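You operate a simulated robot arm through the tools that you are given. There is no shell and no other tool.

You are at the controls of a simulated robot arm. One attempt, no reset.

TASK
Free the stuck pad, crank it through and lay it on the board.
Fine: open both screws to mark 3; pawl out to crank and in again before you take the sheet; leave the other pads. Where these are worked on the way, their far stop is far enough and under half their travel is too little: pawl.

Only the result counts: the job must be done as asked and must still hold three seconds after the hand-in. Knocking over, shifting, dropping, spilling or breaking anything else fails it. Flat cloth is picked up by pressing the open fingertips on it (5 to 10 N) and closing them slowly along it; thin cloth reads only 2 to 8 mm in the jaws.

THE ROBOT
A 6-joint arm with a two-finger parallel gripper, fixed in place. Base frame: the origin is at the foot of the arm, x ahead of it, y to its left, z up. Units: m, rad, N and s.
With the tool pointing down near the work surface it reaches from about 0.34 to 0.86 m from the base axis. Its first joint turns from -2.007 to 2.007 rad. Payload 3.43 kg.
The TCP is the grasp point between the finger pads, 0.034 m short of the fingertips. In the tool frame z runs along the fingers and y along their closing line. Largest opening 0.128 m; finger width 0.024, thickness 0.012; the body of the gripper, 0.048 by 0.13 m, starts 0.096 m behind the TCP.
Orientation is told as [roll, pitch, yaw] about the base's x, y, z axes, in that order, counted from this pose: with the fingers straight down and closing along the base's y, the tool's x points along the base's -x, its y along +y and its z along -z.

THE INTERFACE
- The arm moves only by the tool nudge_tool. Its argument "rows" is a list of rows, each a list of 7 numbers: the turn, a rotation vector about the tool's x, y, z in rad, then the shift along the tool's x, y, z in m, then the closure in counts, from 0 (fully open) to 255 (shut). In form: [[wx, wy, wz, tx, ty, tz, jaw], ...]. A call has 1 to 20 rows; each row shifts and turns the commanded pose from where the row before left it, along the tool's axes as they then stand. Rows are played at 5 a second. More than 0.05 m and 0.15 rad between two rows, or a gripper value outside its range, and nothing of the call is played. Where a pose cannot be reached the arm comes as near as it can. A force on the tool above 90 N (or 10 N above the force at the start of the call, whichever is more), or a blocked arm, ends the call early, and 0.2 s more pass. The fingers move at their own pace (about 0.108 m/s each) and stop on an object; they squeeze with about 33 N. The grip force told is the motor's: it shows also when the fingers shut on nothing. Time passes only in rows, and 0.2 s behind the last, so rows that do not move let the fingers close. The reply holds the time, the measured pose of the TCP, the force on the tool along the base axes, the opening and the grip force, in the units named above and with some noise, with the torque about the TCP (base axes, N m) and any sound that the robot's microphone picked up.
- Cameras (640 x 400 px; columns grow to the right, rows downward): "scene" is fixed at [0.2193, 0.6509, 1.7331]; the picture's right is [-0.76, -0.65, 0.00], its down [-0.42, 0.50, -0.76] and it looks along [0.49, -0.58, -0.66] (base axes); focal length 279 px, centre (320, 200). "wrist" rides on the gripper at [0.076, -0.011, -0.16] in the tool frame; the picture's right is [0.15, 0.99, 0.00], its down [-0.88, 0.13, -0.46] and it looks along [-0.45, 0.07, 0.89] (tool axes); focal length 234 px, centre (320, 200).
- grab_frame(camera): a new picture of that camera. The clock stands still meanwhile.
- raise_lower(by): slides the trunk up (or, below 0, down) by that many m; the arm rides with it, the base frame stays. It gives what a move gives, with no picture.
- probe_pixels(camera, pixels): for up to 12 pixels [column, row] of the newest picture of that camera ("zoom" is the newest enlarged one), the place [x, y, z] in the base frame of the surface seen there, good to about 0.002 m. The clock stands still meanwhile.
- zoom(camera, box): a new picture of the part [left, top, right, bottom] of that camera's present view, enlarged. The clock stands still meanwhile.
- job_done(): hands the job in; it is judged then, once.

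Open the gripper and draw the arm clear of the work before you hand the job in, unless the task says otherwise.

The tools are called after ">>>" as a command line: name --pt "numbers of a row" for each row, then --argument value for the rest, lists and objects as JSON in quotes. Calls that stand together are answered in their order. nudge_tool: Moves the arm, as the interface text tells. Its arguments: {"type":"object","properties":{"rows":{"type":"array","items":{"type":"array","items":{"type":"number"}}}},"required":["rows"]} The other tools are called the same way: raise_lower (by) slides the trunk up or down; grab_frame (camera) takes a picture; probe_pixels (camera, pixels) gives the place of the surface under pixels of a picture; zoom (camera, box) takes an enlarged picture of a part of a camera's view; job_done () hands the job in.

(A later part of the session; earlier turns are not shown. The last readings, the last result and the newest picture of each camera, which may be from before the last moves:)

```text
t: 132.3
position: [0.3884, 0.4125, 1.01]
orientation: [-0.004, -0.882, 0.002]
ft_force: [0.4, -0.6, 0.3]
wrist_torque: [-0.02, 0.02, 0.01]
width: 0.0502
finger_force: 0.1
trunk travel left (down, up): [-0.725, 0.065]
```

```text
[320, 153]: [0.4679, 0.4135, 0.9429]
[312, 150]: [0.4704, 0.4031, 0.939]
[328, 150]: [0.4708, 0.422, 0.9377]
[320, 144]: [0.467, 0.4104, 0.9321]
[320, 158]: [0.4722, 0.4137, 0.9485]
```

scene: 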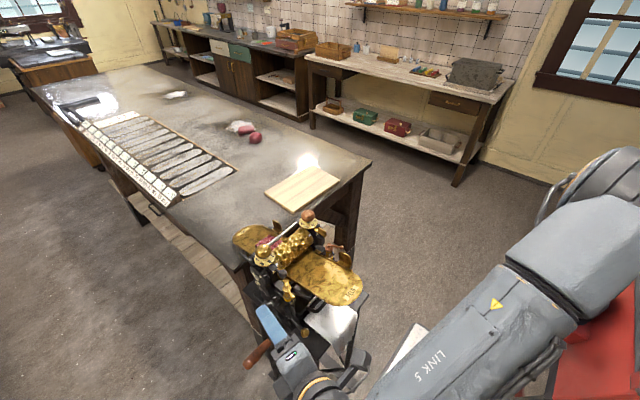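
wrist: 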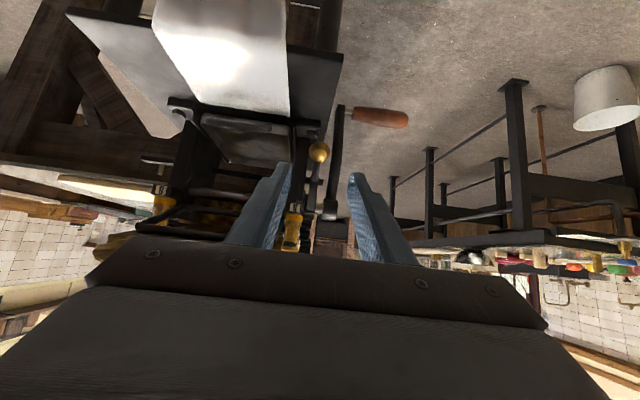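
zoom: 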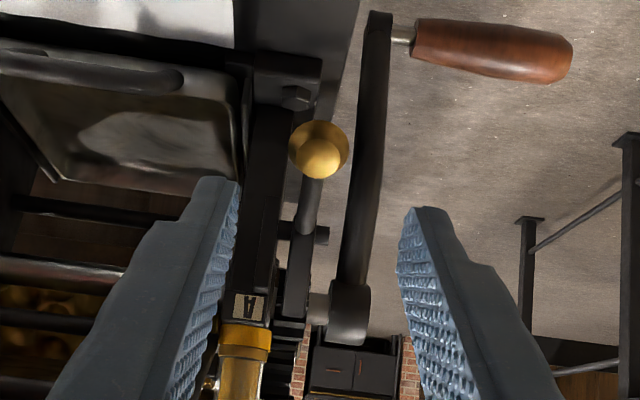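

I advance 0.099 m along the tool axis and close on the knob.

>>> nudge_tool --pt "0 0 0 0 0.0005 0.03 155" --pt "0 0 0 0 0.0005 0.03 155" --pt "0 0 0 0 0 0.025 155" --pt "0 0 0 0 0 0.014 155" --pt "0 0 0 0 0 0 180" --pt "0 0 0 0 0 0 205" --pt "0 0 0 0 0 0 230" --pt "0 0 0 0 0 0 255" --pt "0 0 0 0 0 0 255"

>>> zoom --camera "wrist" --box '[260, 100, 380, 240]'

>>> zoom --camera "scene" --box '[264, 290, 324, 330]'

```text
t: 134.3
position: [0.4635, 0.414, 0.9458]
orientation: [-0.009, -0.88, 0.001]
ft_force: [0.8, -22.4, -1.3]
wrist_torque: [-0.25, 0.04, -0.38]
width: 0.0255
finger_force: 45.3
trunk travel left (down, up): [-0.725, 0.065]
```

```text
2.86 times, centred on (320, 170) of wrist
```

zoom: 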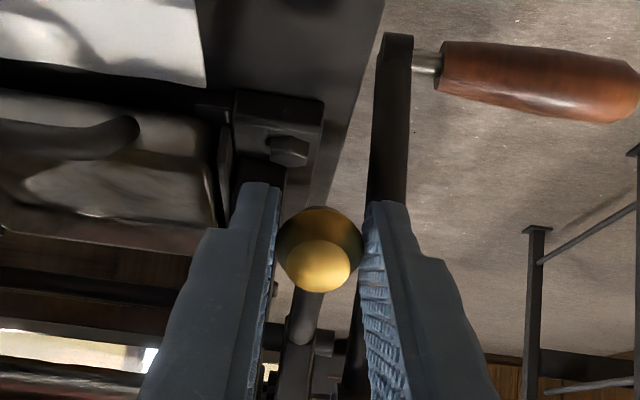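

```text
10.00 times, centred on (294, 310) of scene
```

zoom: 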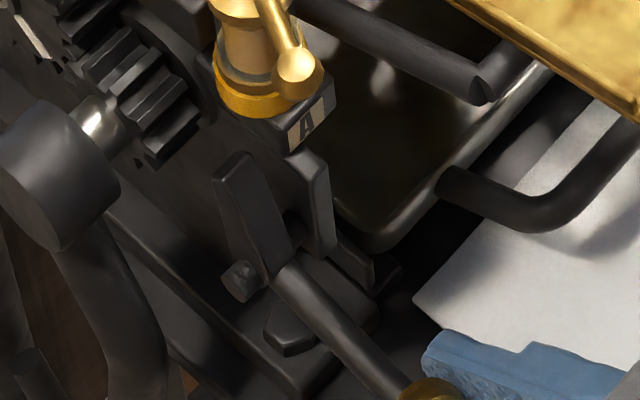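

Gripped the knob. I relieve the side force and lift it along its arc, first four steps.

>>> nudge_tool --pt "0 0 0 -0.00221 -0.0015 -0.00334 255" --pt "0 0 0 -0.00242 0 -0.00318 255" --pt "0 0 0 -0.00263 0 -0.00302 255" --pt "0 0 0 -0.00282 0 -0.00284 255" --pt "0 0 0 0 0 0 255"

>>> zoom --camera "scene" --box '[264, 290, 324, 330]'

```text
t: 135.5
position: [0.4595, 0.4128, 0.9615]
orientation: [-0.007, -0.88, 0.005]
ft_force: [-6.6, 0.0, -19.2]
wrist_torque: [0.02, 1.45, 0.03]
width: 0.0253
finger_force: 44.9
trunk travel left (down, up): [-0.725, 0.065]
```

```text
10.00 times, centred on (294, 310) of scene
```

zoom: 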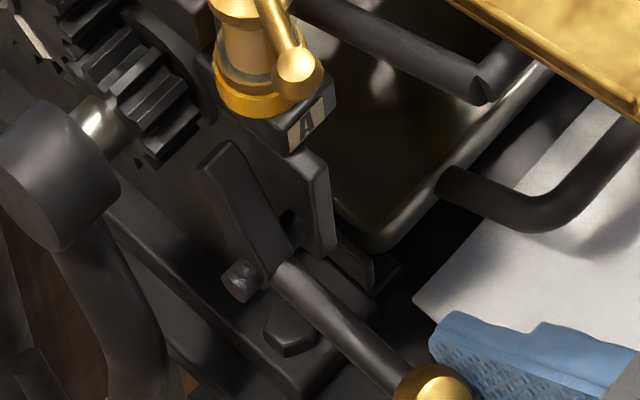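

The pawl rotates back toward the pinion with the same friction (~20 N). I continue the lift.

>>> nudge_tool --pt "0 0 0 -0.00301 0 -0.00264 255" --pt "0 0 0 -0.00318 0 -0.00244 255" --pt "0 0 0 -0.00333 0 -0.00222 255" --pt "0 0 0 -0.00347 0 -0.00199 255" --pt "0 0 0 0 0 0 255"

>>> zoom --camera "scene" --box '[264, 290, 324, 330]'

```text
t: 136.7
position: [0.4617, 0.4136, 0.9796]
orientation: [-0.007, -0.88, 0.003]
ft_force: [-7.5, 5.0, -17.3]
wrist_torque: [0.13, 1.46, 0.06]
width: 0.0253
finger_force: 44.9
trunk travel left (down, up): [-0.725, 0.065]
```

```text
10.00 times, centred on (294, 310) of scene
```

zoom: 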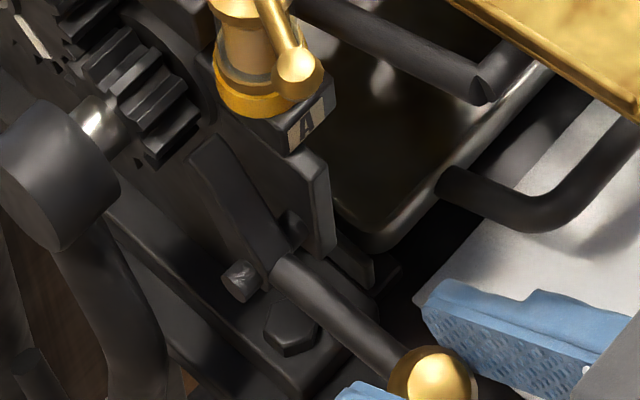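

Halfway. I continue with the last steps toward the engaged stop.

>>> nudge_tool --pt "0 0 0 -0.00359 0 -0.00176 255" --pt "0 0 0 -0.00371 0 -0.00151 255" --pt "0 0 0 -0.0038 0 -0.00126 255" --pt "0 0 0 0 0 0 255"

>>> zoom --camera "scene" --box '[264, 290, 324, 330]'

```text
t: 137.7
position: [0.4663, 0.4129, 0.9901]
orientation: [-0.005, -0.882, 0.002]
ft_force: [-15.8, 6.5, -13.8]
wrist_torque: [0.16, 1.48, 0.06]
width: 0.0254
finger_force: 45.6
trunk travel left (down, up): [-0.725, 0.065]
```

```text
10.00 times, centred on (294, 310) of scene
```

zoom: 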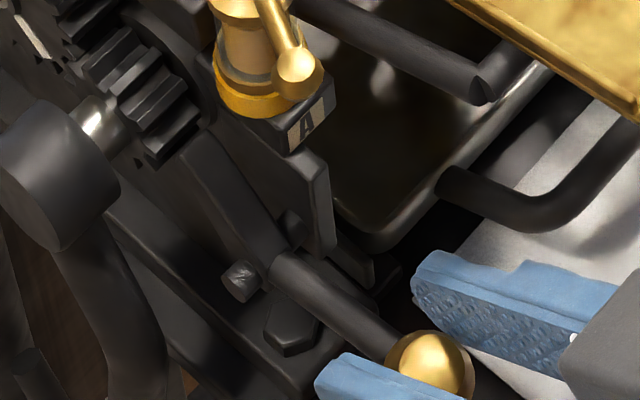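

The nose is close to the pinion. I continue in smaller steps until it stops.

>>> nudge_tool --pt "0 0 0 -0.0029 0 -0.0008 255" --pt "0 0 0 -0.0029 0 -0.0006 255" --pt "0 0 0 0 0 0 255"

>>> zoom --camera "scene" --box '[264, 290, 324, 330]'

```text
t: 138.5
position: [0.4682, 0.4139, 0.9962]
orientation: [-0.004, -0.881, 0.004]
ft_force: [-10.8, 4.6, -10.9]
wrist_torque: [0.11, 1.22, 0.02]
width: 0.0254
finger_force: 44.4
trunk travel left (down, up): [-0.725, 0.065]
```

```text
10.00 times, centred on (294, 310) of scene
```

zoom: 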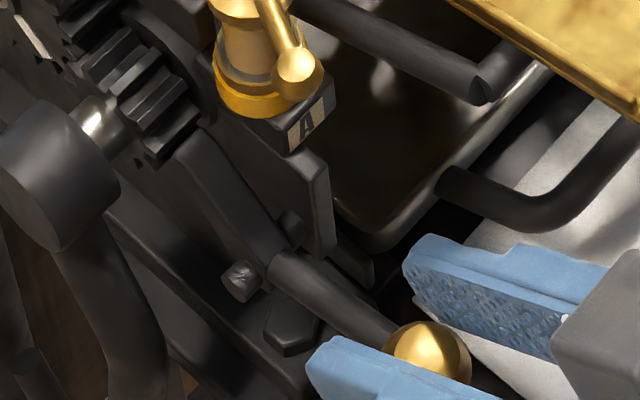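

Still moving at ~15 N. Two more small steps.

>>> nudge_tool --pt "0 0 0 -0.0029 0 -0.0005 255" --pt "0 0 0 -0.0029 0 -0.0004 255" --pt "0 0 0 0 0 0 255"

>>> zoom --camera "scene" --box '[264, 290, 324, 330]'

```text
t: 139.3
position: [0.4708, 0.4129, 1.002]
orientation: [-0.006, -0.883, 0.002]
ft_force: [-0.8, -1.1, -0.3]
wrist_torque: [0.01, -0.04, 0.02]
width: 0.0001
finger_force: 32.6
trunk travel left (down, up): [-0.725, 0.065]
```

```text
10.00 times, centred on (294, 310) of scene
```

zoom: 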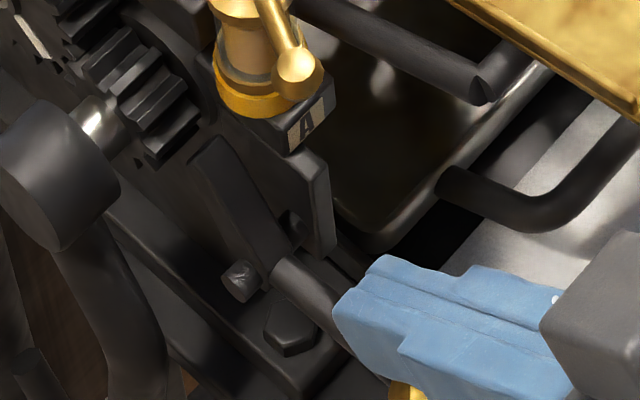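

The knob slipped out of the fingers and the pawl dropped back partway. I back off, open, and look again.

>>> nudge_tool --pt "0 0 0 0 0 -0.03 255" --pt "0 0 0 0 0 -0.03 255" --pt "0 0 0 0 0 -0.03 155" --pt "0 0 0 0 0 0 155" --pt "0 0 0 0 0 0 155"

>>> grab_frame --camera "wrist"

>>> zoom --camera "wrist" --box '[290, 110, 350, 170]'

>>> zoom --camera "scene" --box '[264, 290, 324, 330]'

```text
t: 140.5
position: [0.4023, 0.4124, 1.0597]
orientation: [-0.005, -0.88, 0.002]
ft_force: [-0.5, 0.1, 1.3]
wrist_torque: [0.0, 0.0, 0.01]
width: 0.0505
finger_force: 0.0
trunk travel left (down, up): [-0.725, 0.065]
```

```text
taken
```

wrist: 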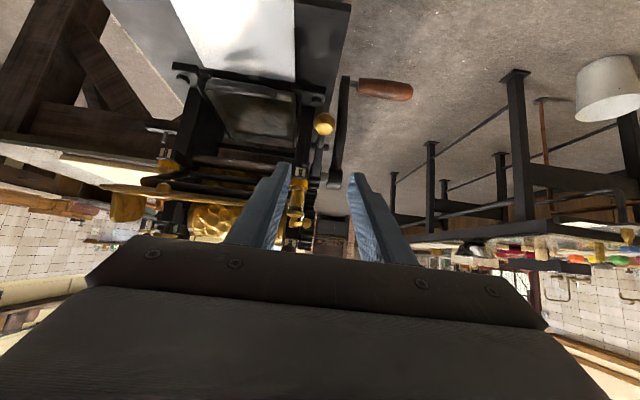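

```text
6.67 times, centred on (320, 140) of wrist
```

zoom: 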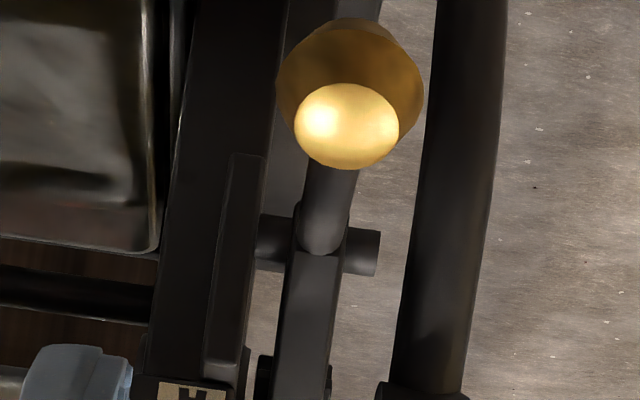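

```text
10.00 times, centred on (294, 310) of scene
```

zoom: 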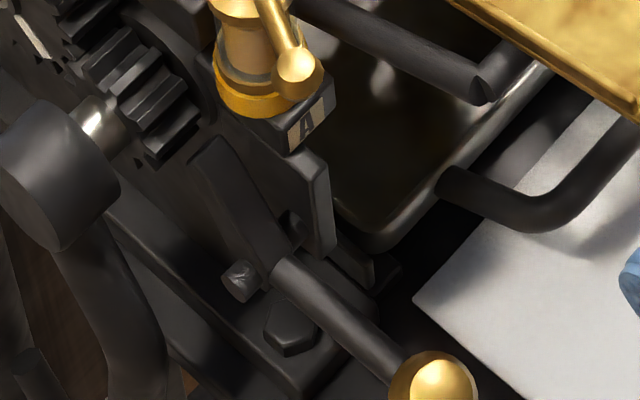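

I probe the knob's present place.

>>> probe_pixels --camera "wrist" --pixels '[[324, 129], [324, 122], [315, 124], [334, 124], [324, 117], [322, 143]]'

```text
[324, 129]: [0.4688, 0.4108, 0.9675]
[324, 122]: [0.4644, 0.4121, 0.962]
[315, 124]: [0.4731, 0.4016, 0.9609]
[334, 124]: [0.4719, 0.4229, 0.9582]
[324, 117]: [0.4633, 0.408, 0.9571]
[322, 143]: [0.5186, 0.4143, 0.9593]
```

The knob is now at about (0.4725, 0.412, 0.957). Instead of pulling by friction, I'll lift it from below: closed fingers slid in under the knob, then raised. First I place the closed fingers below it.

>>> nudge_tool --pt "0 0 0 0.0313 0 0.0098 255" --pt "0 0 0 0.0313 0 0.0098 255" --pt "0 0 0 0 0 0 255" --pt "0 0 0 0 0 0.03 255" --pt "0 0 0 0 0 0.03 255" --pt "0 0 0 0 0 0.02 255" --pt "0 0 0 0 0 0 255"

>>> grab_frame --camera "wrist"

>>> zoom --camera "scene" --box '[264, 290, 344, 350]'

```text
t: 142.1
position: [0.4383, 0.4118, 0.9464]
orientation: [-0.005, -0.881, 0.002]
ft_force: [-0.1, -0.3, -0.4]
wrist_torque: [-0.02, -0.01, 0.0]
width: 0.0
finger_force: 32.7
trunk travel left (down, up): [-0.725, 0.065]
```

```text
taken
```

wrist: 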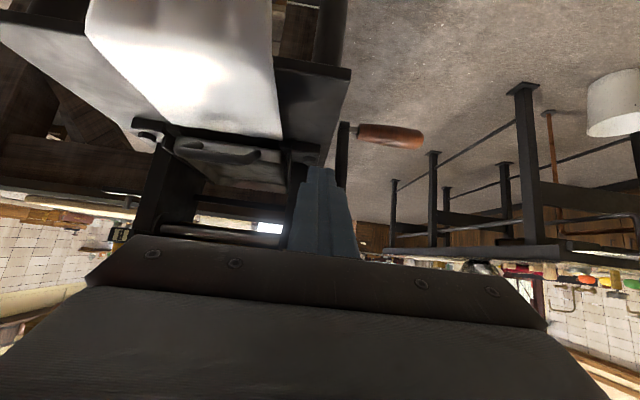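

```text
6.67 times, centred on (304, 320) of scene
```

zoom: 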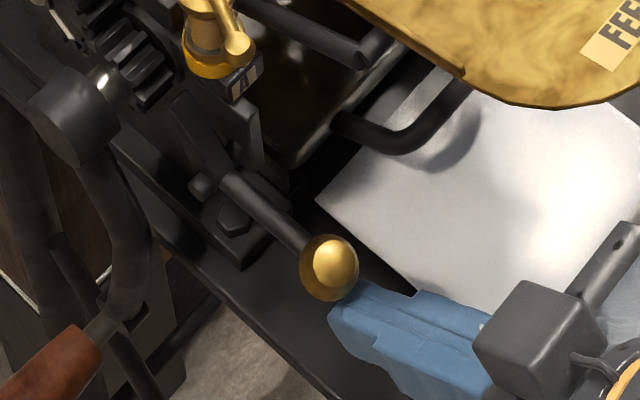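

The closed fingers are right under the knob with no contact force. I lift in small steps and watch the force.

>>> nudge_tool --pt "0 0 0 -0.003 0 0 255" --pt "0 0 0 -0.003 0 0 255" --pt "0 0 0 -0.003 0 0 255" --pt "0 0 0 -0.003 0 0 255" --pt "0 0 0 0 0 0 255"

>>> zoom --camera "scene" --box '[264, 290, 324, 330]'

```text
t: 143.3
position: [0.4468, 0.4124, 0.9576]
orientation: [-0.005, -0.881, 0.002]
ft_force: [-1.1, 0.0, -1.2]
wrist_torque: [0.01, 0.01, -0.01]
width: 0.0
finger_force: 33.2
trunk travel left (down, up): [-0.725, 0.065]
```

```text
10.00 times, centred on (294, 310) of scene
```

zoom: 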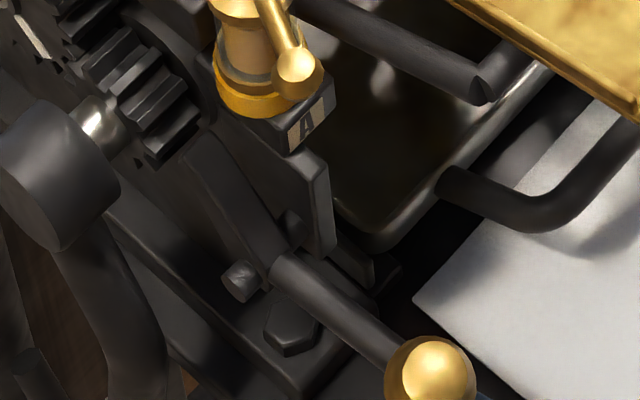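

The knob rises with almost no force. I keep lifting.

>>> nudge_tool --pt "0 0 0 -0.003 0 0 255" --pt "0 0 0 -0.003 0 0 255" --pt "0 0 0 -0.003 0 0 255" --pt "0 0 0 0 0 0 255"

>>> zoom --camera "scene" --box '[264, 290, 324, 330]'

```text
t: 144.3
position: [0.4514, 0.4134, 0.9652]
orientation: [-0.006, -0.879, 0.001]
ft_force: [-2.4, 0.2, -1.1]
wrist_torque: [0.01, 0.01, 0.02]
width: 0.0001
finger_force: 32.5
trunk travel left (down, up): [-0.725, 0.065]
```

```text
10.00 times, centred on (294, 310) of scene
```

zoom: 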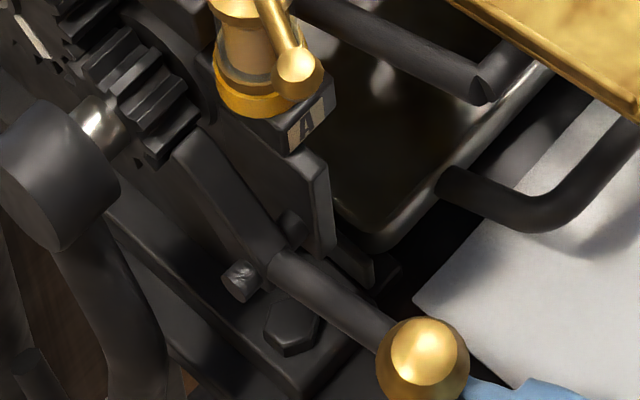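

The pawl nose nears the pinion. I lift further.

>>> nudge_tool --pt "0 0 0 -0.003 0 0 255" --pt "0 0 0 -0.003 0 0 255" --pt "0 0 0 -0.002 0 0 255" --pt "0 0 0 0 0 0 255"

>>> zoom --camera "scene" --box '[264, 290, 324, 330]'

```text
t: 145.3
position: [0.4562, 0.4104, 0.9694]
orientation: [-0.005, -0.88, 0.001]
ft_force: [-5.9, 0.2, -4.5]
wrist_torque: [0.04, 0.02, 0.06]
width: 0.0
finger_force: 33.2
trunk travel left (down, up): [-0.725, 0.065]
```

```text
10.00 times, centred on (294, 310) of scene
```

zoom: 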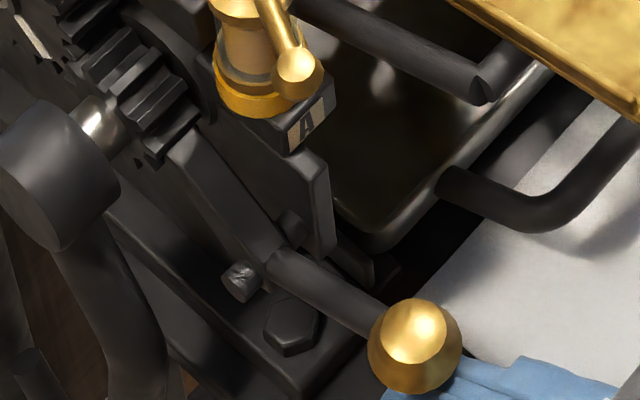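

Force begins to rise slightly (7 N). I continue with 2 mm steps.

>>> nudge_tool --pt "0 0 0 -0.002 0 0 255" --pt "0 0 0 -0.002 0 0 255" --pt "0 0 0 0 0 0 255"

>>> zoom --camera "scene" --box '[264, 290, 324, 330]'

```text
t: 146.1
position: [0.4563, 0.413, 0.9698]
orientation: [-0.01, -0.873, 0.009]
ft_force: [-36.1, 0.6, -38.1]
wrist_torque: [-0.31, 0.5, -0.31]
width: 0.0
finger_force: 32.8
trunk travel left (down, up): [-0.725, 0.065]
```

```text
10.00 times, centred on (294, 310) of scene
```

zoom: 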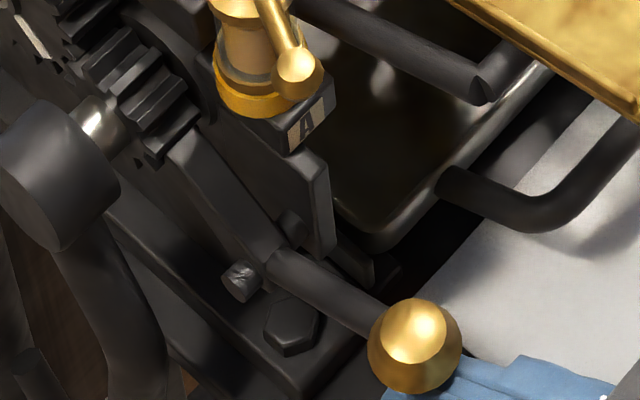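

The force jumped to 52 N, the stop. I relieve it and compare the knob height with the initial one (top at z≈0.992).

>>> nudge_tool --pt "0 0 0 0.003 0 0 255" --pt "0 0 0 0 0 0 255"

>>> zoom --camera "scene" --box '[264, 295, 314, 330]'

>>> probe_pixels --camera "zoom" --pixels '[[485, 330], [485, 315], [465, 330], [510, 330], [485, 345], [300, 230], [240, 120], [215, 85]]'

```text
t: 146.7
position: [0.4554, 0.4126, 0.9702]
orientation: [-0.004, -0.88, 0.004]
ft_force: [-34.8, -2.9, -20.7]
wrist_torque: [0.04, 0.24, 0.06]
width: 0.0002
finger_force: 32.7
trunk travel left (down, up): [-0.725, 0.065]
```

```text
11.43 times, centred on (289, 312) of scene
```

zoom: 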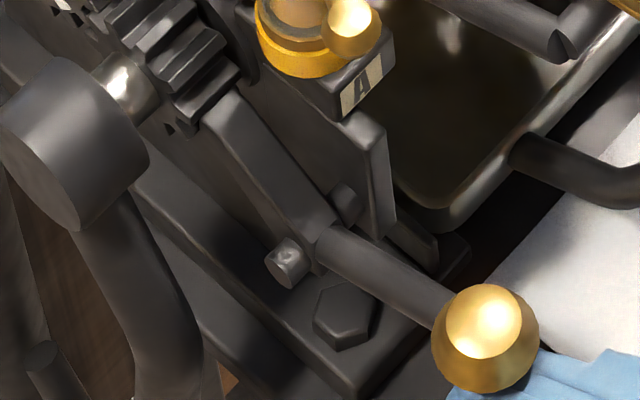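

```text
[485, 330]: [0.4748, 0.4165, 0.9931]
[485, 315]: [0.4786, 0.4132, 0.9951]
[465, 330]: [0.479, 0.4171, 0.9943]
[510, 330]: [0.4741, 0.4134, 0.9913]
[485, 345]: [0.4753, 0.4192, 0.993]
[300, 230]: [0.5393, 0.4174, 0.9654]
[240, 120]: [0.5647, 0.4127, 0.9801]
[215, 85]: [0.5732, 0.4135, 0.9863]
```

The picture matches the initial engaged pawl exactly (nose in the pinion, knob top z≈0.993). I withdraw the fingers down and back.

>>> nudge_tool --pt "0 0 0 0.005 0 0 255" --pt "0 0 0 0.008 0 0 255" --pt "0 0 0 0 0 -0.03 255" --pt "0 0 0 0 0 -0.04 255" --pt "0 0 0 0 0 -0.04 255" --pt "0 0 0 0 0 0 255"

>>> zoom --camera "scene" --box '[264, 295, 314, 330]'

>>> grab_frame --camera "wrist"

```text
t: 148.1
position: [0.3646, 0.413, 1.0312]
orientation: [-0.005, -0.882, 0.001]
ft_force: [0.6, 1.0, 0.3]
wrist_torque: [0.0, 0.02, -0.02]
width: 0.0001
finger_force: 32.8
trunk travel left (down, up): [-0.725, 0.065]
```

```text
11.43 times, centred on (289, 312) of scene
```

zoom: 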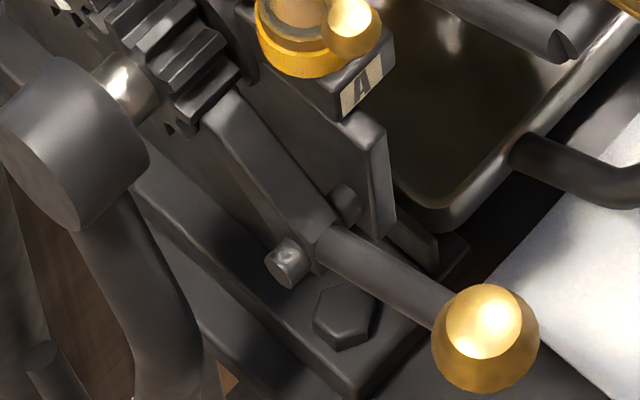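

```text
taken
```

wrist: 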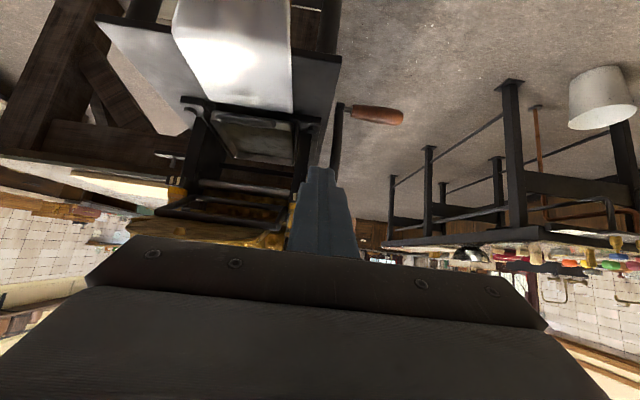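

The pawl is in and stays. Next the sheet: I back up, straighten the tool and go above the OUT side to look at the embossed pad.

>>> nudge_tool --pt "0 0 0 -0.0301 -0.01 -0.0326 155" --pt "0 0 0 -0.0301 -0.01 -0.0326 155" --pt "0 0 0 -0.0301 -0.01 -0.0326 155" --pt "0 0 0 -0.0301 -0.01 -0.0326 155" --pt "0 0 0 -0.0301 -0.01 -0.0326 155" --pt "0 0.147 0 0 0 0 155" --pt "0 0.147 0 0 0 0 155" --pt "0 0.147 0 0 0 0 155" --pt "0 0.147 0 0 0 0 155" --pt "0 0.147 0 0 0 0 155" --pt "0 0.147 0 0 0 0 155" --pt "0 0 0 0 0 0 155"

>>> nudge_tool --pt "0 0 0 -0.0464 -0.009 -0.0114 0" --pt "0 0 0 -0.0464 -0.009 -0.0114 0" --pt "0 0 0 -0.0464 -0.009 -0.0114 0" --pt "0 0 0 -0.0464 -0.009 -0.0114 0" --pt "0 0 0 -0.0464 -0.009 -0.0114 0" --pt "0 0 0 -0.0464 -0.009 -0.0114 0" --pt "0 0 0 -0.0464 -0.009 -0.0114 0" --pt "0 0 0 0 0 0 0"

>>> grab_frame --camera "wrist"

```text
t: 150.7
position: [0.3346, 0.3636, 1.2502]
orientation: [-0.004, 0.004, -0.001]
ft_force: [0.1, 0.9, 0.2]
wrist_torque: [0.02, 0.03, 0.01]
width: 0.0502
finger_force: 0.0
trunk travel left (down, up): [-0.725, 0.065]
```

```text
t: 152.5
position: [0.6596, 0.2996, 1.3295]
orientation: [-0.003, 0.001, -0.001]
ft_force: [-0.8, -0.1, 0.0]
wrist_torque: [-0.03, 0.05, 0.01]
width: 0.128
finger_force: 0.1
trunk travel left (down, up): [-0.725, 0.065]
```

```text
taken
```

wrist: 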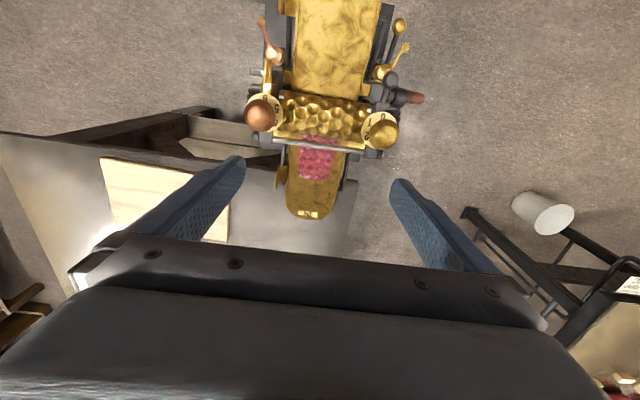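

I see the pad at (317,160) behind the tie bar. I zoom and probe its outline, the tray edges and the bar.

>>> zoom --camera "wrist" --box '[270, 120, 366, 225]'

>>> probe_pixels --camera "wrist" --pixels '[[301, 175], [316, 178], [331, 177], [300, 160], [336, 160], [318, 165], [318, 138], [318, 146], [292, 180], [341, 180], [287, 170], [348, 165]]'

```text
3.81 times, centred on (318, 172) of wrist
```

zoom: 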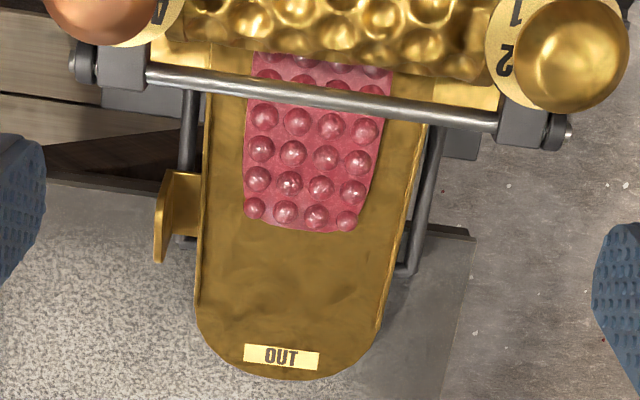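

```text
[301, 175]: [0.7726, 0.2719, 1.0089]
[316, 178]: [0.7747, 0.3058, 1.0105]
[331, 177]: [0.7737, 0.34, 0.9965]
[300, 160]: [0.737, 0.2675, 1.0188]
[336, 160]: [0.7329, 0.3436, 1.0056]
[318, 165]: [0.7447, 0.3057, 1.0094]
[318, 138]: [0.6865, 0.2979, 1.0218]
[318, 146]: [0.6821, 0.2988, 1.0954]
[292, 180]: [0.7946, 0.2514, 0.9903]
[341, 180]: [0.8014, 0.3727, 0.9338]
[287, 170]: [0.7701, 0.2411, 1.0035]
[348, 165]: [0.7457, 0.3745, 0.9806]
```

The pad spans y≈0.264–0.337 and x≈0.66–0.78, lying on the sloped tray; the tie bar is at x≈0.682, z≈1.095 and the tray edges near y≈0.243 and 0.36. I come closer, hovering beyond the bar, for precise probing.

>>> nudge_tool --pt "0 0 0 -0.0164 0 0.0 0" --pt "0 0 0 -0.0164 0 0.04 0" --pt "0 0 0 -0.0164 0 0.04 0" --pt "0 0 0 -0.0162 0 0.04 0" --pt "0 0 0 0 0 0.03 0" --pt "0 0 0 0 0 0 0"

>>> grab_frame --camera "wrist"

>>> zoom --camera "wrist" --box '[260, 100, 372, 220]'

>>> grab_frame --camera "scene"

```text
t: 153.9
position: [0.726, 0.3011, 1.1784]
orientation: [-0.002, 0.0, -0.001]
ft_force: [0.1, 0.4, -0.3]
wrist_torque: [-0.04, -0.01, -0.01]
width: 0.1281
finger_force: 0.0
trunk travel left (down, up): [-0.725, 0.065]
```

```text
taken
```

wrist: 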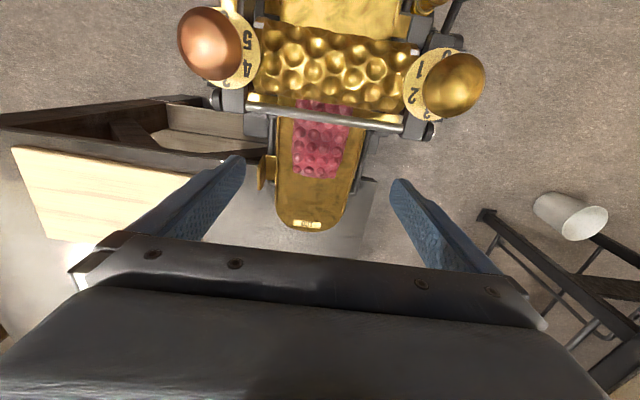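

```text
3.33 times, centred on (316, 160) of wrist
```

zoom: 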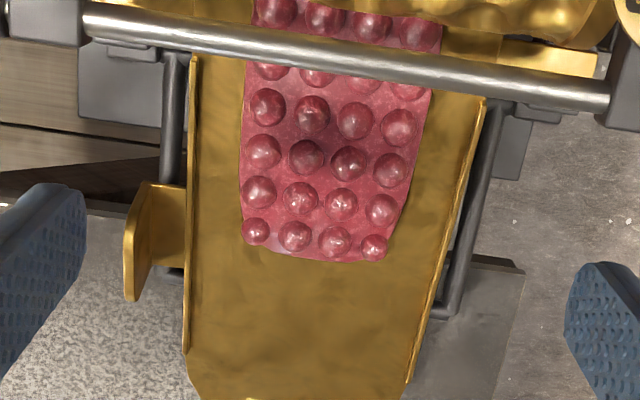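

```text
taken
```

scene: 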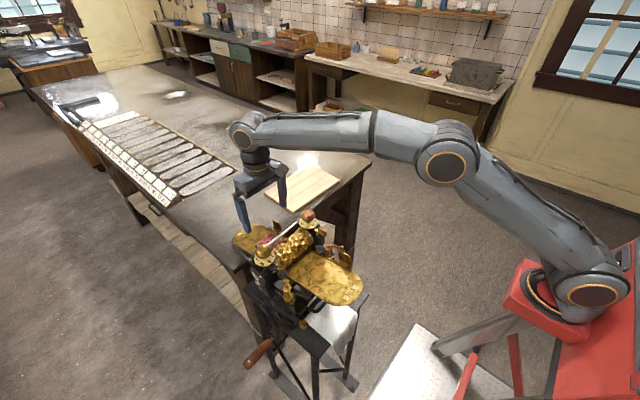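

A clear view of the pad. I probe its edges, the lips and the tab in this zoom.

>>> probe_pixels --camera "zoom" --pixels '[[247, 160], [236, 160], [421, 150], [432, 150], [320, 256], [320, 268], [192, 160], [470, 160], [190, 250], [140, 230], [245, 235], [405, 240]]'

>>> probe_pixels --camera "zoom" --pixels '[[250, 20], [440, 40], [330, 10], [320, 50], [300, 150], [320, 140], [265, 150], [350, 160], [210, 160], [450, 160], [300, 300], [185, 300]]'

```text
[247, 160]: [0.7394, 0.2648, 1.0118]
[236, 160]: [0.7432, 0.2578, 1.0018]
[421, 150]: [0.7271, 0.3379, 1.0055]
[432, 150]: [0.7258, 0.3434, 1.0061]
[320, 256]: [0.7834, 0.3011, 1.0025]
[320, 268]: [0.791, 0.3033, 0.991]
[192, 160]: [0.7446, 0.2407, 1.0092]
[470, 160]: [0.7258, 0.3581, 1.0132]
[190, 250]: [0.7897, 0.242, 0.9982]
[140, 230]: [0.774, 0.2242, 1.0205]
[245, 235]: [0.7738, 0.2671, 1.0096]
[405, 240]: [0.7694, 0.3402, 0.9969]
```

```text
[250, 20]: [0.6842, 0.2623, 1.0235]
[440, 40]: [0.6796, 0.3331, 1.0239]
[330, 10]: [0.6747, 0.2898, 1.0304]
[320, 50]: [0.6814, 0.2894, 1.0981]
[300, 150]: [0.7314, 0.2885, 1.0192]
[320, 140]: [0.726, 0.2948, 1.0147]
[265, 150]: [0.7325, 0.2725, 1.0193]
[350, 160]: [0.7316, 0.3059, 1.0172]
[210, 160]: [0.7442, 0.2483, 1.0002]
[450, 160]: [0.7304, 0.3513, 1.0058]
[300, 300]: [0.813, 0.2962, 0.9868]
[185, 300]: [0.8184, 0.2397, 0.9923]
```

Pad edges are y≈0.263 and 0.337 (width ≈0.075), lips at y≈0.242 and 0.358 only ~8 mm high, tray z≈1.006 at x=0.725. I set the opening to ~0.084 m and descend between pad and lips, stopping short first.

>>> nudge_tool --pt "0 0 0 0 -0.001 0 88" --pt "0 0 0 0 0 0 88" --pt "0 0 0 0 0 0.04 88" --pt "0 0 0 0 0 0.04 88" --pt "0 0 0 0 0 0.03 88" --pt "0 0 0 0 0 0 88"

>>> grab_frame --camera "wrist"

>>> zoom --camera "wrist" --box '[230, 110, 410, 250]'

>>> zoom --camera "scene" --box '[210, 190, 310, 265]'

```text
t: 155.3
position: [0.7267, 0.2991, 1.0686]
orientation: [-0.003, 0.0, -0.002]
ft_force: [0.6, 0.3, 0.1]
wrist_torque: [0.02, 0.01, -0.02]
width: 0.0836
finger_force: 0.0
trunk travel left (down, up): [-0.725, 0.065]
```

```text
taken
```

wrist: 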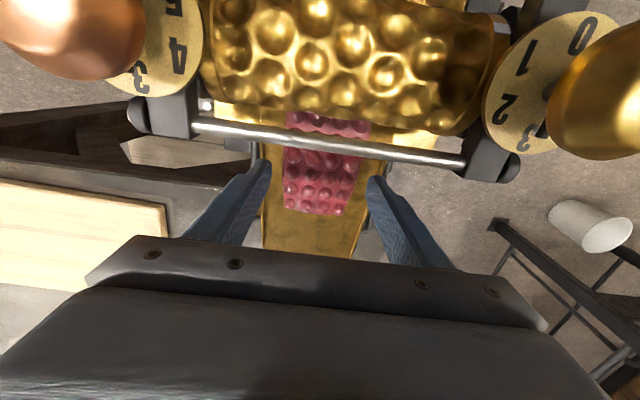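

```text
2.86 times, centred on (320, 180) of wrist
```

zoom: 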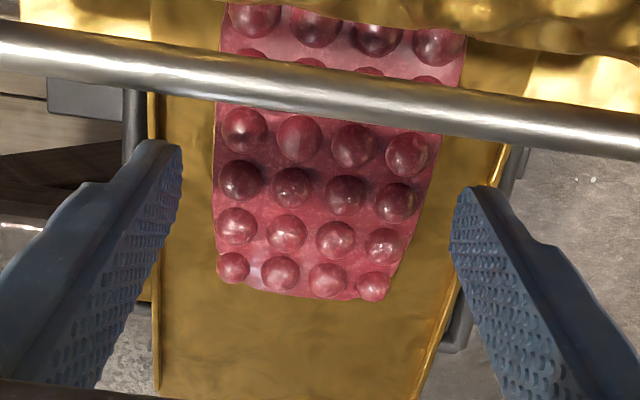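

```text
5.33 times, centred on (260, 228) of scene
```

zoom: 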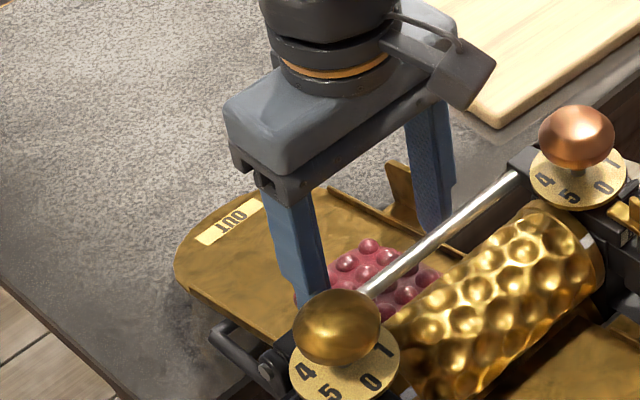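

Aligned: pad between the fingers, outer faces inside the lips. I descend the last 24 mm slowly.

>>> nudge_tool --pt "0 0 0 0 0.0005 0.01 88" --pt "0 0 0 0 0 0.008 88" --pt "0 0 0 0 0 0.004 88" --pt "0 0 0 0 0 0.002 88" --pt "0 0 0 0 0 0 88"

>>> zoom --camera "wrist" --box '[230, 110, 410, 250]'

```text
t: 156.5
position: [0.7265, 0.2987, 1.0467]
orientation: [-0.002, 0.0, -0.002]
ft_force: [0.4, -0.1, -0.8]
wrist_torque: [0.0, -0.03, 0.01]
width: 0.0839
finger_force: 0.1
trunk travel left (down, up): [-0.725, 0.065]
```

```text
2.86 times, centred on (320, 180) of wrist
```

zoom: 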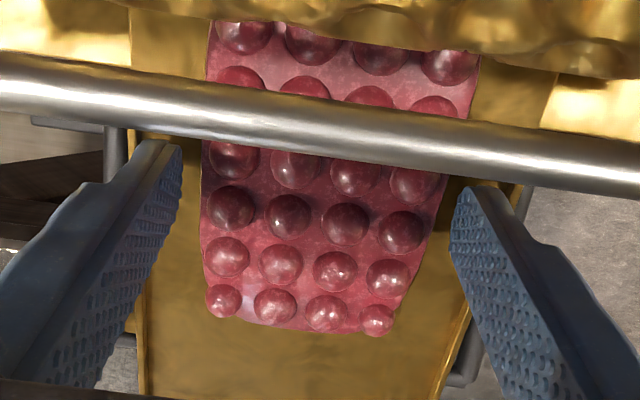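

No contact yet (fingertips z≈1.0127). I go down 3 mm more in small steps.

>>> nudge_tool --pt "0 0 0 0 0 0.0015 88" --pt "0 0 0 0 0 0.0015 88" --pt "0 0 0 0 0 0 88"

```text
t: 157.3
position: [0.7241, 0.2995, 1.043]
orientation: [-0.004, 0.001, -0.002]
ft_force: [0.6, 0.2, 3.6]
wrist_torque: [0.07, 0.01, -0.04]
width: 0.0835
finger_force: 0.0
trunk travel left (down, up): [-0.725, 0.065]
```

Light touch on the tray (3.6 N). I raise half a millimetre and close slowly on the pad's sides.

>>> nudge_tool --pt "0 0 0 0 0 -0.0007 92" --pt "0 0 0 0 0 0 98" --pt "0 0 0 0 0 0 104" --pt "0 0 0 0 0 0 110" --pt "0 0 0 0 0 0 116" --pt "0 0 0 0 0 0 116"

>>> zoom --camera "wrist" --box '[230, 110, 410, 250]'

```text
t: 158.7
position: [0.725, 0.298, 1.0436]
orientation: [-0.005, 0.001, -0.002]
ft_force: [0.4, -0.9, -0.7]
wrist_torque: [-0.06, 0.05, 0.01]
width: 0.0734
finger_force: 32.6
trunk travel left (down, up): [-0.725, 0.065]
```

```text
2.86 times, centred on (320, 180) of wrist
```

zoom: 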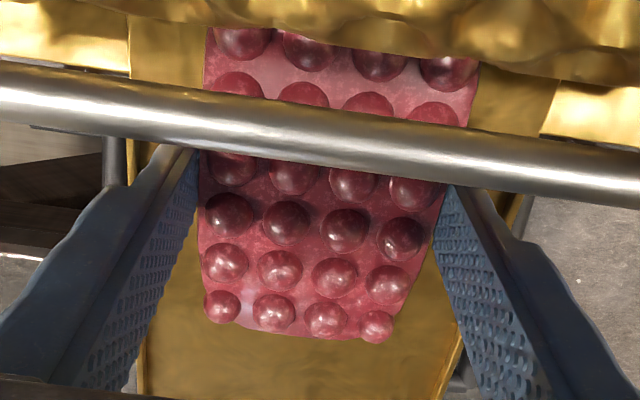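

The jaws stopped on the pad at 0.0734 m with 33 N: gripped. I lift 3 mm, then draw it along the tray slope out from under the bar.

>>> nudge_tool --pt "0 0 0 0 0 0 180" --pt "0 0 0 0 0 0 180" --pt "0 0 0 0 0 -0.003 180" --pt "0 0 0 -0.005 0 0.0011 180" --pt "0 0 0 -0.005 0 0.0011 180" --pt "0 0 0 0 0 0 180"

>>> zoom --camera "wrist" --box '[230, 110, 410, 250]'

>>> zoom --camera "scene" --box '[210, 190, 310, 265]'

```text
t: 160.1
position: [0.7345, 0.2982, 1.0449]
orientation: [-0.003, -0.001, -0.002]
ft_force: [-0.4, 0.5, -1.9]
wrist_torque: [0.0, -0.05, -0.01]
width: 0.0734
finger_force: 32.8
trunk travel left (down, up): [-0.725, 0.065]
```

```text
2.86 times, centred on (320, 180) of wrist
```

zoom: 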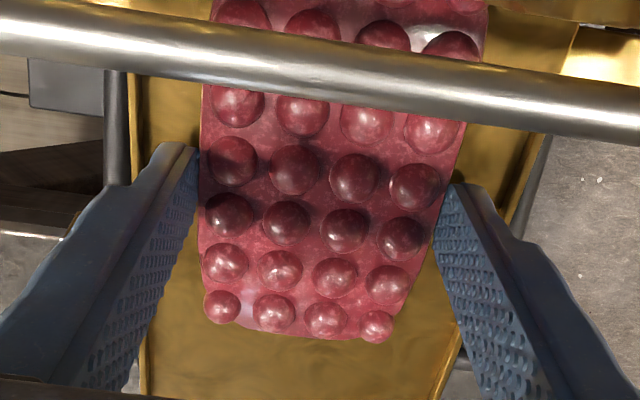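

```text
5.33 times, centred on (260, 228) of scene
```

zoom: 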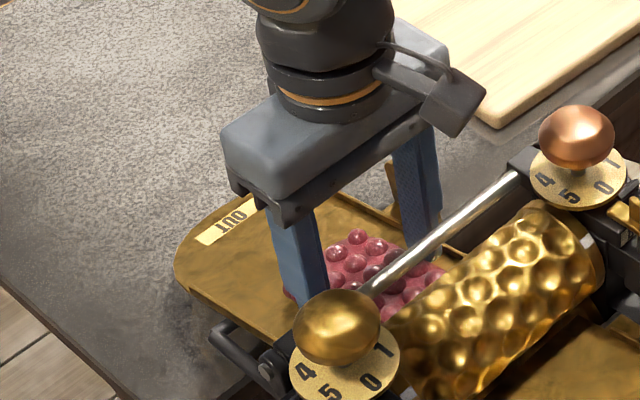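

The pad follows. I draw it further 40 mm along the slope.

>>> nudge_tool --pt "0 0 0 -0.008 0 0.0018 180" --pt "0 0 0 -0.008 0 0.0018 180" --pt "0 0 0 -0.008 0 0.0018 180" --pt "0 0 0 -0.008 0 0.0018 180" --pt "0 0 0 -0.008 0 0.0018 180" --pt "0 0 0 0 0 0 180"

>>> grab_frame --camera "wrist"

>>> zoom --camera "wrist" --box '[230, 80, 410, 240]'

>>> zoom --camera "scene" --box '[210, 190, 310, 265]'

```text
t: 161.5
position: [0.7749, 0.2984, 1.0344]
orientation: [-0.004, 0.003, -0.001]
ft_force: [1.0, 0.1, -2.2]
wrist_torque: [0.05, 0.01, 0.0]
width: 0.0734
finger_force: 32.9
trunk travel left (down, up): [-0.725, 0.065]
```

```text
taken
```

wrist: 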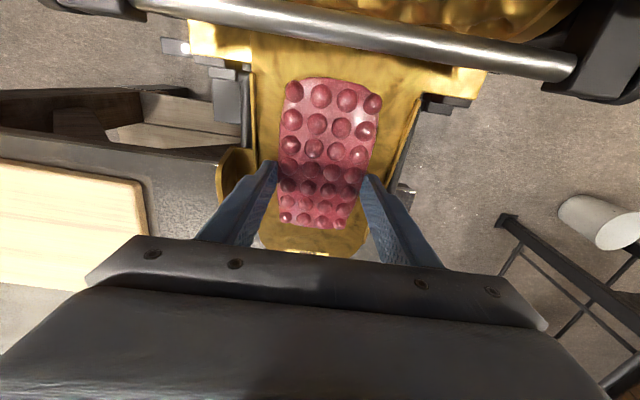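

```text
2.50 times, centred on (320, 160) of wrist
```

zoom: 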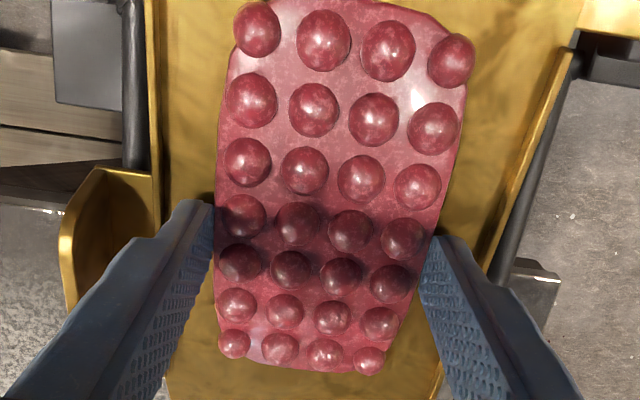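

```text
5.33 times, centred on (260, 228) of scene
```

zoom: 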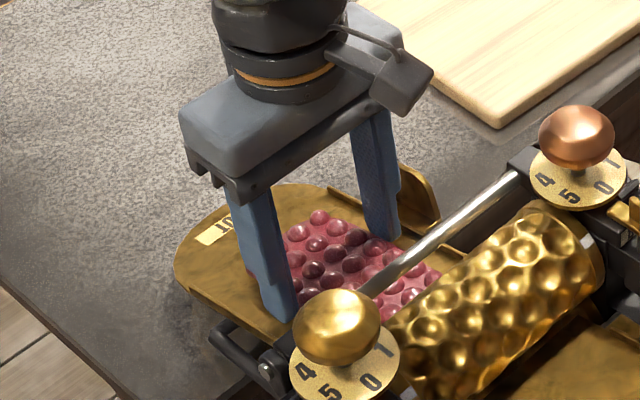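

The whole pad is visible now. I probe its rear edge against the bar before lifting.

>>> probe_pixels --camera "wrist" --pixels '[[330, 82], [355, 85], [300, 85], [370, 42], [320, 222], [284, 140], [374, 140], [325, 110], [240, 170], [225, 180]]'

```text
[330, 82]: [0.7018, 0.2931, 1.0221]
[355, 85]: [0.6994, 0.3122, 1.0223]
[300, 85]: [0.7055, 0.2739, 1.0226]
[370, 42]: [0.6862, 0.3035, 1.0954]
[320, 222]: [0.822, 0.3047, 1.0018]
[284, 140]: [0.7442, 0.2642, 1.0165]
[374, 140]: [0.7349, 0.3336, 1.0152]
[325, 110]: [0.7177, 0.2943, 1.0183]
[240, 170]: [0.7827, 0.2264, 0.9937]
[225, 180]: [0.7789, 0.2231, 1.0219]
```

The pad's rear edge is at x≈0.697, only ~9 mm past the bar. I draw it 12 mm more and then lift straight up.

>>> nudge_tool --pt "0 0 0 -0.006 0 0.001 180" --pt "0 0 0 -0.006 0 0.001 180" --pt "0 0 0 0 0 -0.01 180" --pt "0 0 0 0 0 -0.01 180" --pt "0 0 0 0 0 -0.02 180" --pt "0 0 0 0 0 0 180"

>>> grab_frame --camera "wrist"

>>> zoom --camera "scene" --box '[210, 180, 330, 270]'

```text
t: 162.9
position: [0.7865, 0.2994, 1.0743]
orientation: [-0.004, 0.002, -0.003]
ft_force: [0.0, 0.0, -3.2]
wrist_torque: [-0.01, 0.03, -0.02]
width: 0.0734
finger_force: 33.1
trunk travel left (down, up): [-0.725, 0.065]
```

```text
taken
```

wrist: 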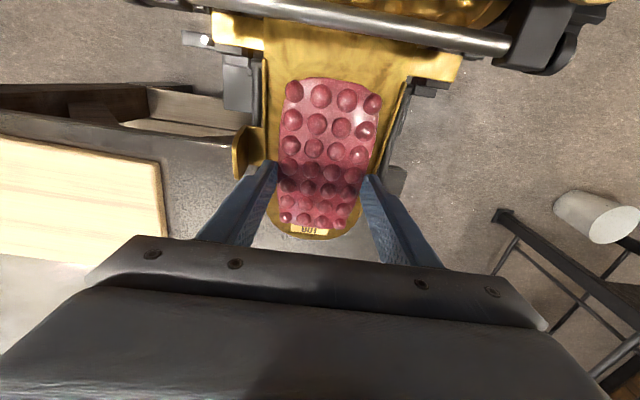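

```text
4.44 times, centred on (270, 225) of scene
```

zoom: 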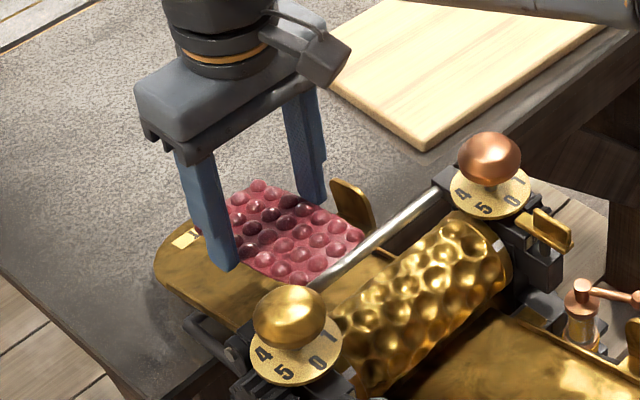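

The pad is lifted (≈3 N). I raise it further, and meanwhile measure the board's edges precisely in the scene picture.

>>> nudge_tool --pt "0 0 0 0 0 -0.03 180" --pt "0 0 0 0 0 -0.04 180" --pt "0 0 0 0 0 -0.04 180" --pt "0 0 0 0 0 0 180"

>>> zoom --camera "scene" --box '[255, 155, 351, 220]'

>>> grab_frame --camera "wrist"

```text
t: 163.9
position: [0.7721, 0.2931, 1.1798]
orientation: [-0.004, 0.002, -0.002]
ft_force: [-0.6, -0.6, -1.3]
wrist_torque: [0.02, -0.02, 0.0]
width: 0.0735
finger_force: 33.8
out of reach, approached as far as the arm can: row 2, 3
trunk travel left (down, up): [-0.725, 0.065]
```

```text
6.15 times, centred on (303, 188) of scene
```

zoom: 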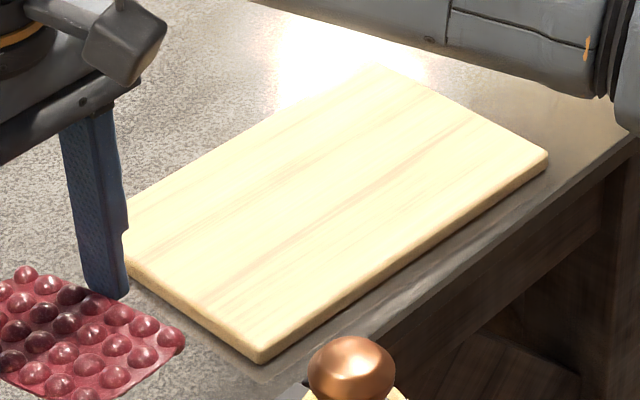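

```text
taken
```

wrist: 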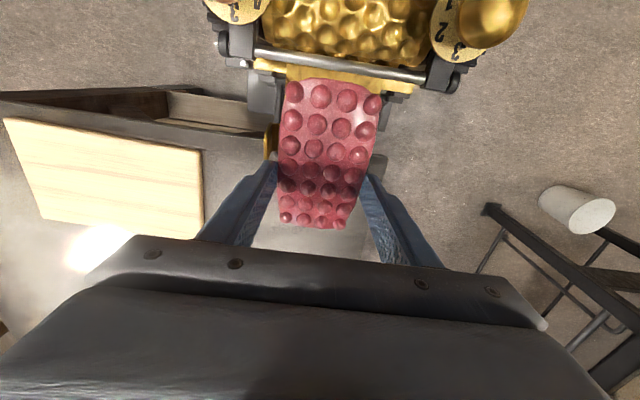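

At this height the reach limit shows (x pulled to 0.772). I probe the board corners for the placing spot.

>>> probe_pixels --camera "zoom" --pixels '[[258, 345], [400, 255], [540, 152], [380, 70], [250, 140], [140, 195], [135, 265], [330, 200], [330, 303], [470, 205], [262, 362], [460, 110]]'

```text
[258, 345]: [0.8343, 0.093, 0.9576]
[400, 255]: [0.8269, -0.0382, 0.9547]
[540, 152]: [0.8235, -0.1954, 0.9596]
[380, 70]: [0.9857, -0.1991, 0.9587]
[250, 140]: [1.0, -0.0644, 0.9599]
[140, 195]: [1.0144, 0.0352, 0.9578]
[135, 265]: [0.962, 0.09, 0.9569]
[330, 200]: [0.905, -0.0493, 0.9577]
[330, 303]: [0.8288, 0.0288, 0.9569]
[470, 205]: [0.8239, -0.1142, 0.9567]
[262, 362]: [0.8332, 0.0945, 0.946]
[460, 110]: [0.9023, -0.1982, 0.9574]
```

Board: top z≈0.9585, x≈0.828–1.0, y≈−0.20–0.095. I carry the pad sideways at this height to y≈−0.02.

>>> nudge_tool --pt "0 0 0 0.003 -0.044 0 180" --pt "0 0 0 0.003 -0.044 0 180" --pt "0 0 0 0.003 -0.044 0 180" --pt "0 0 0 0.003 -0.044 0 180" --pt "0 0 0 0.003 -0.044 0 180" --pt "0 0 0 0.003 -0.044 0 180" --pt "0 0 0 0.003 -0.046 0 180" --pt "0 0 0 0 0 0 180"

>>> grab_frame --camera "wrist"

>>> grab_frame --camera "scene"

```text
t: 165.7
position: [0.7501, -0.0185, 1.1795]
orientation: [-0.003, 0.001, -0.001]
ft_force: [-0.5, 0.3, -2.6]
wrist_torque: [0.02, -0.02, -0.01]
width: 0.0734
finger_force: 33.2
trunk travel left (down, up): [-0.725, 0.065]
```

```text
taken
```

wrist: 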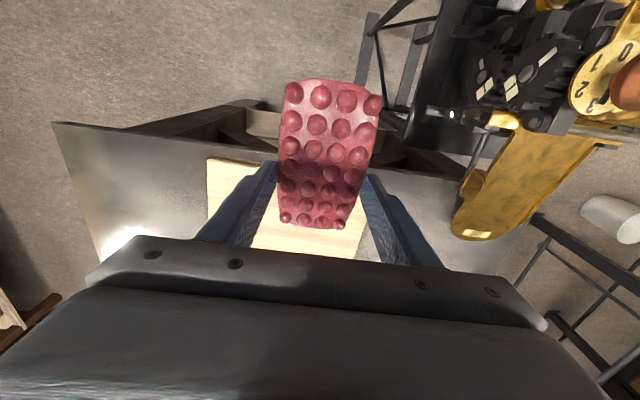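

```text
taken
```

scene: 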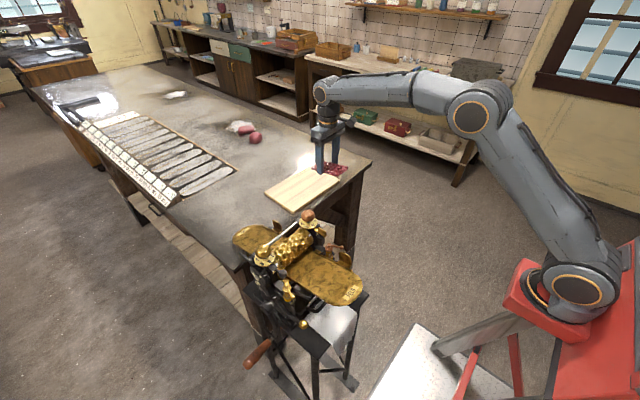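

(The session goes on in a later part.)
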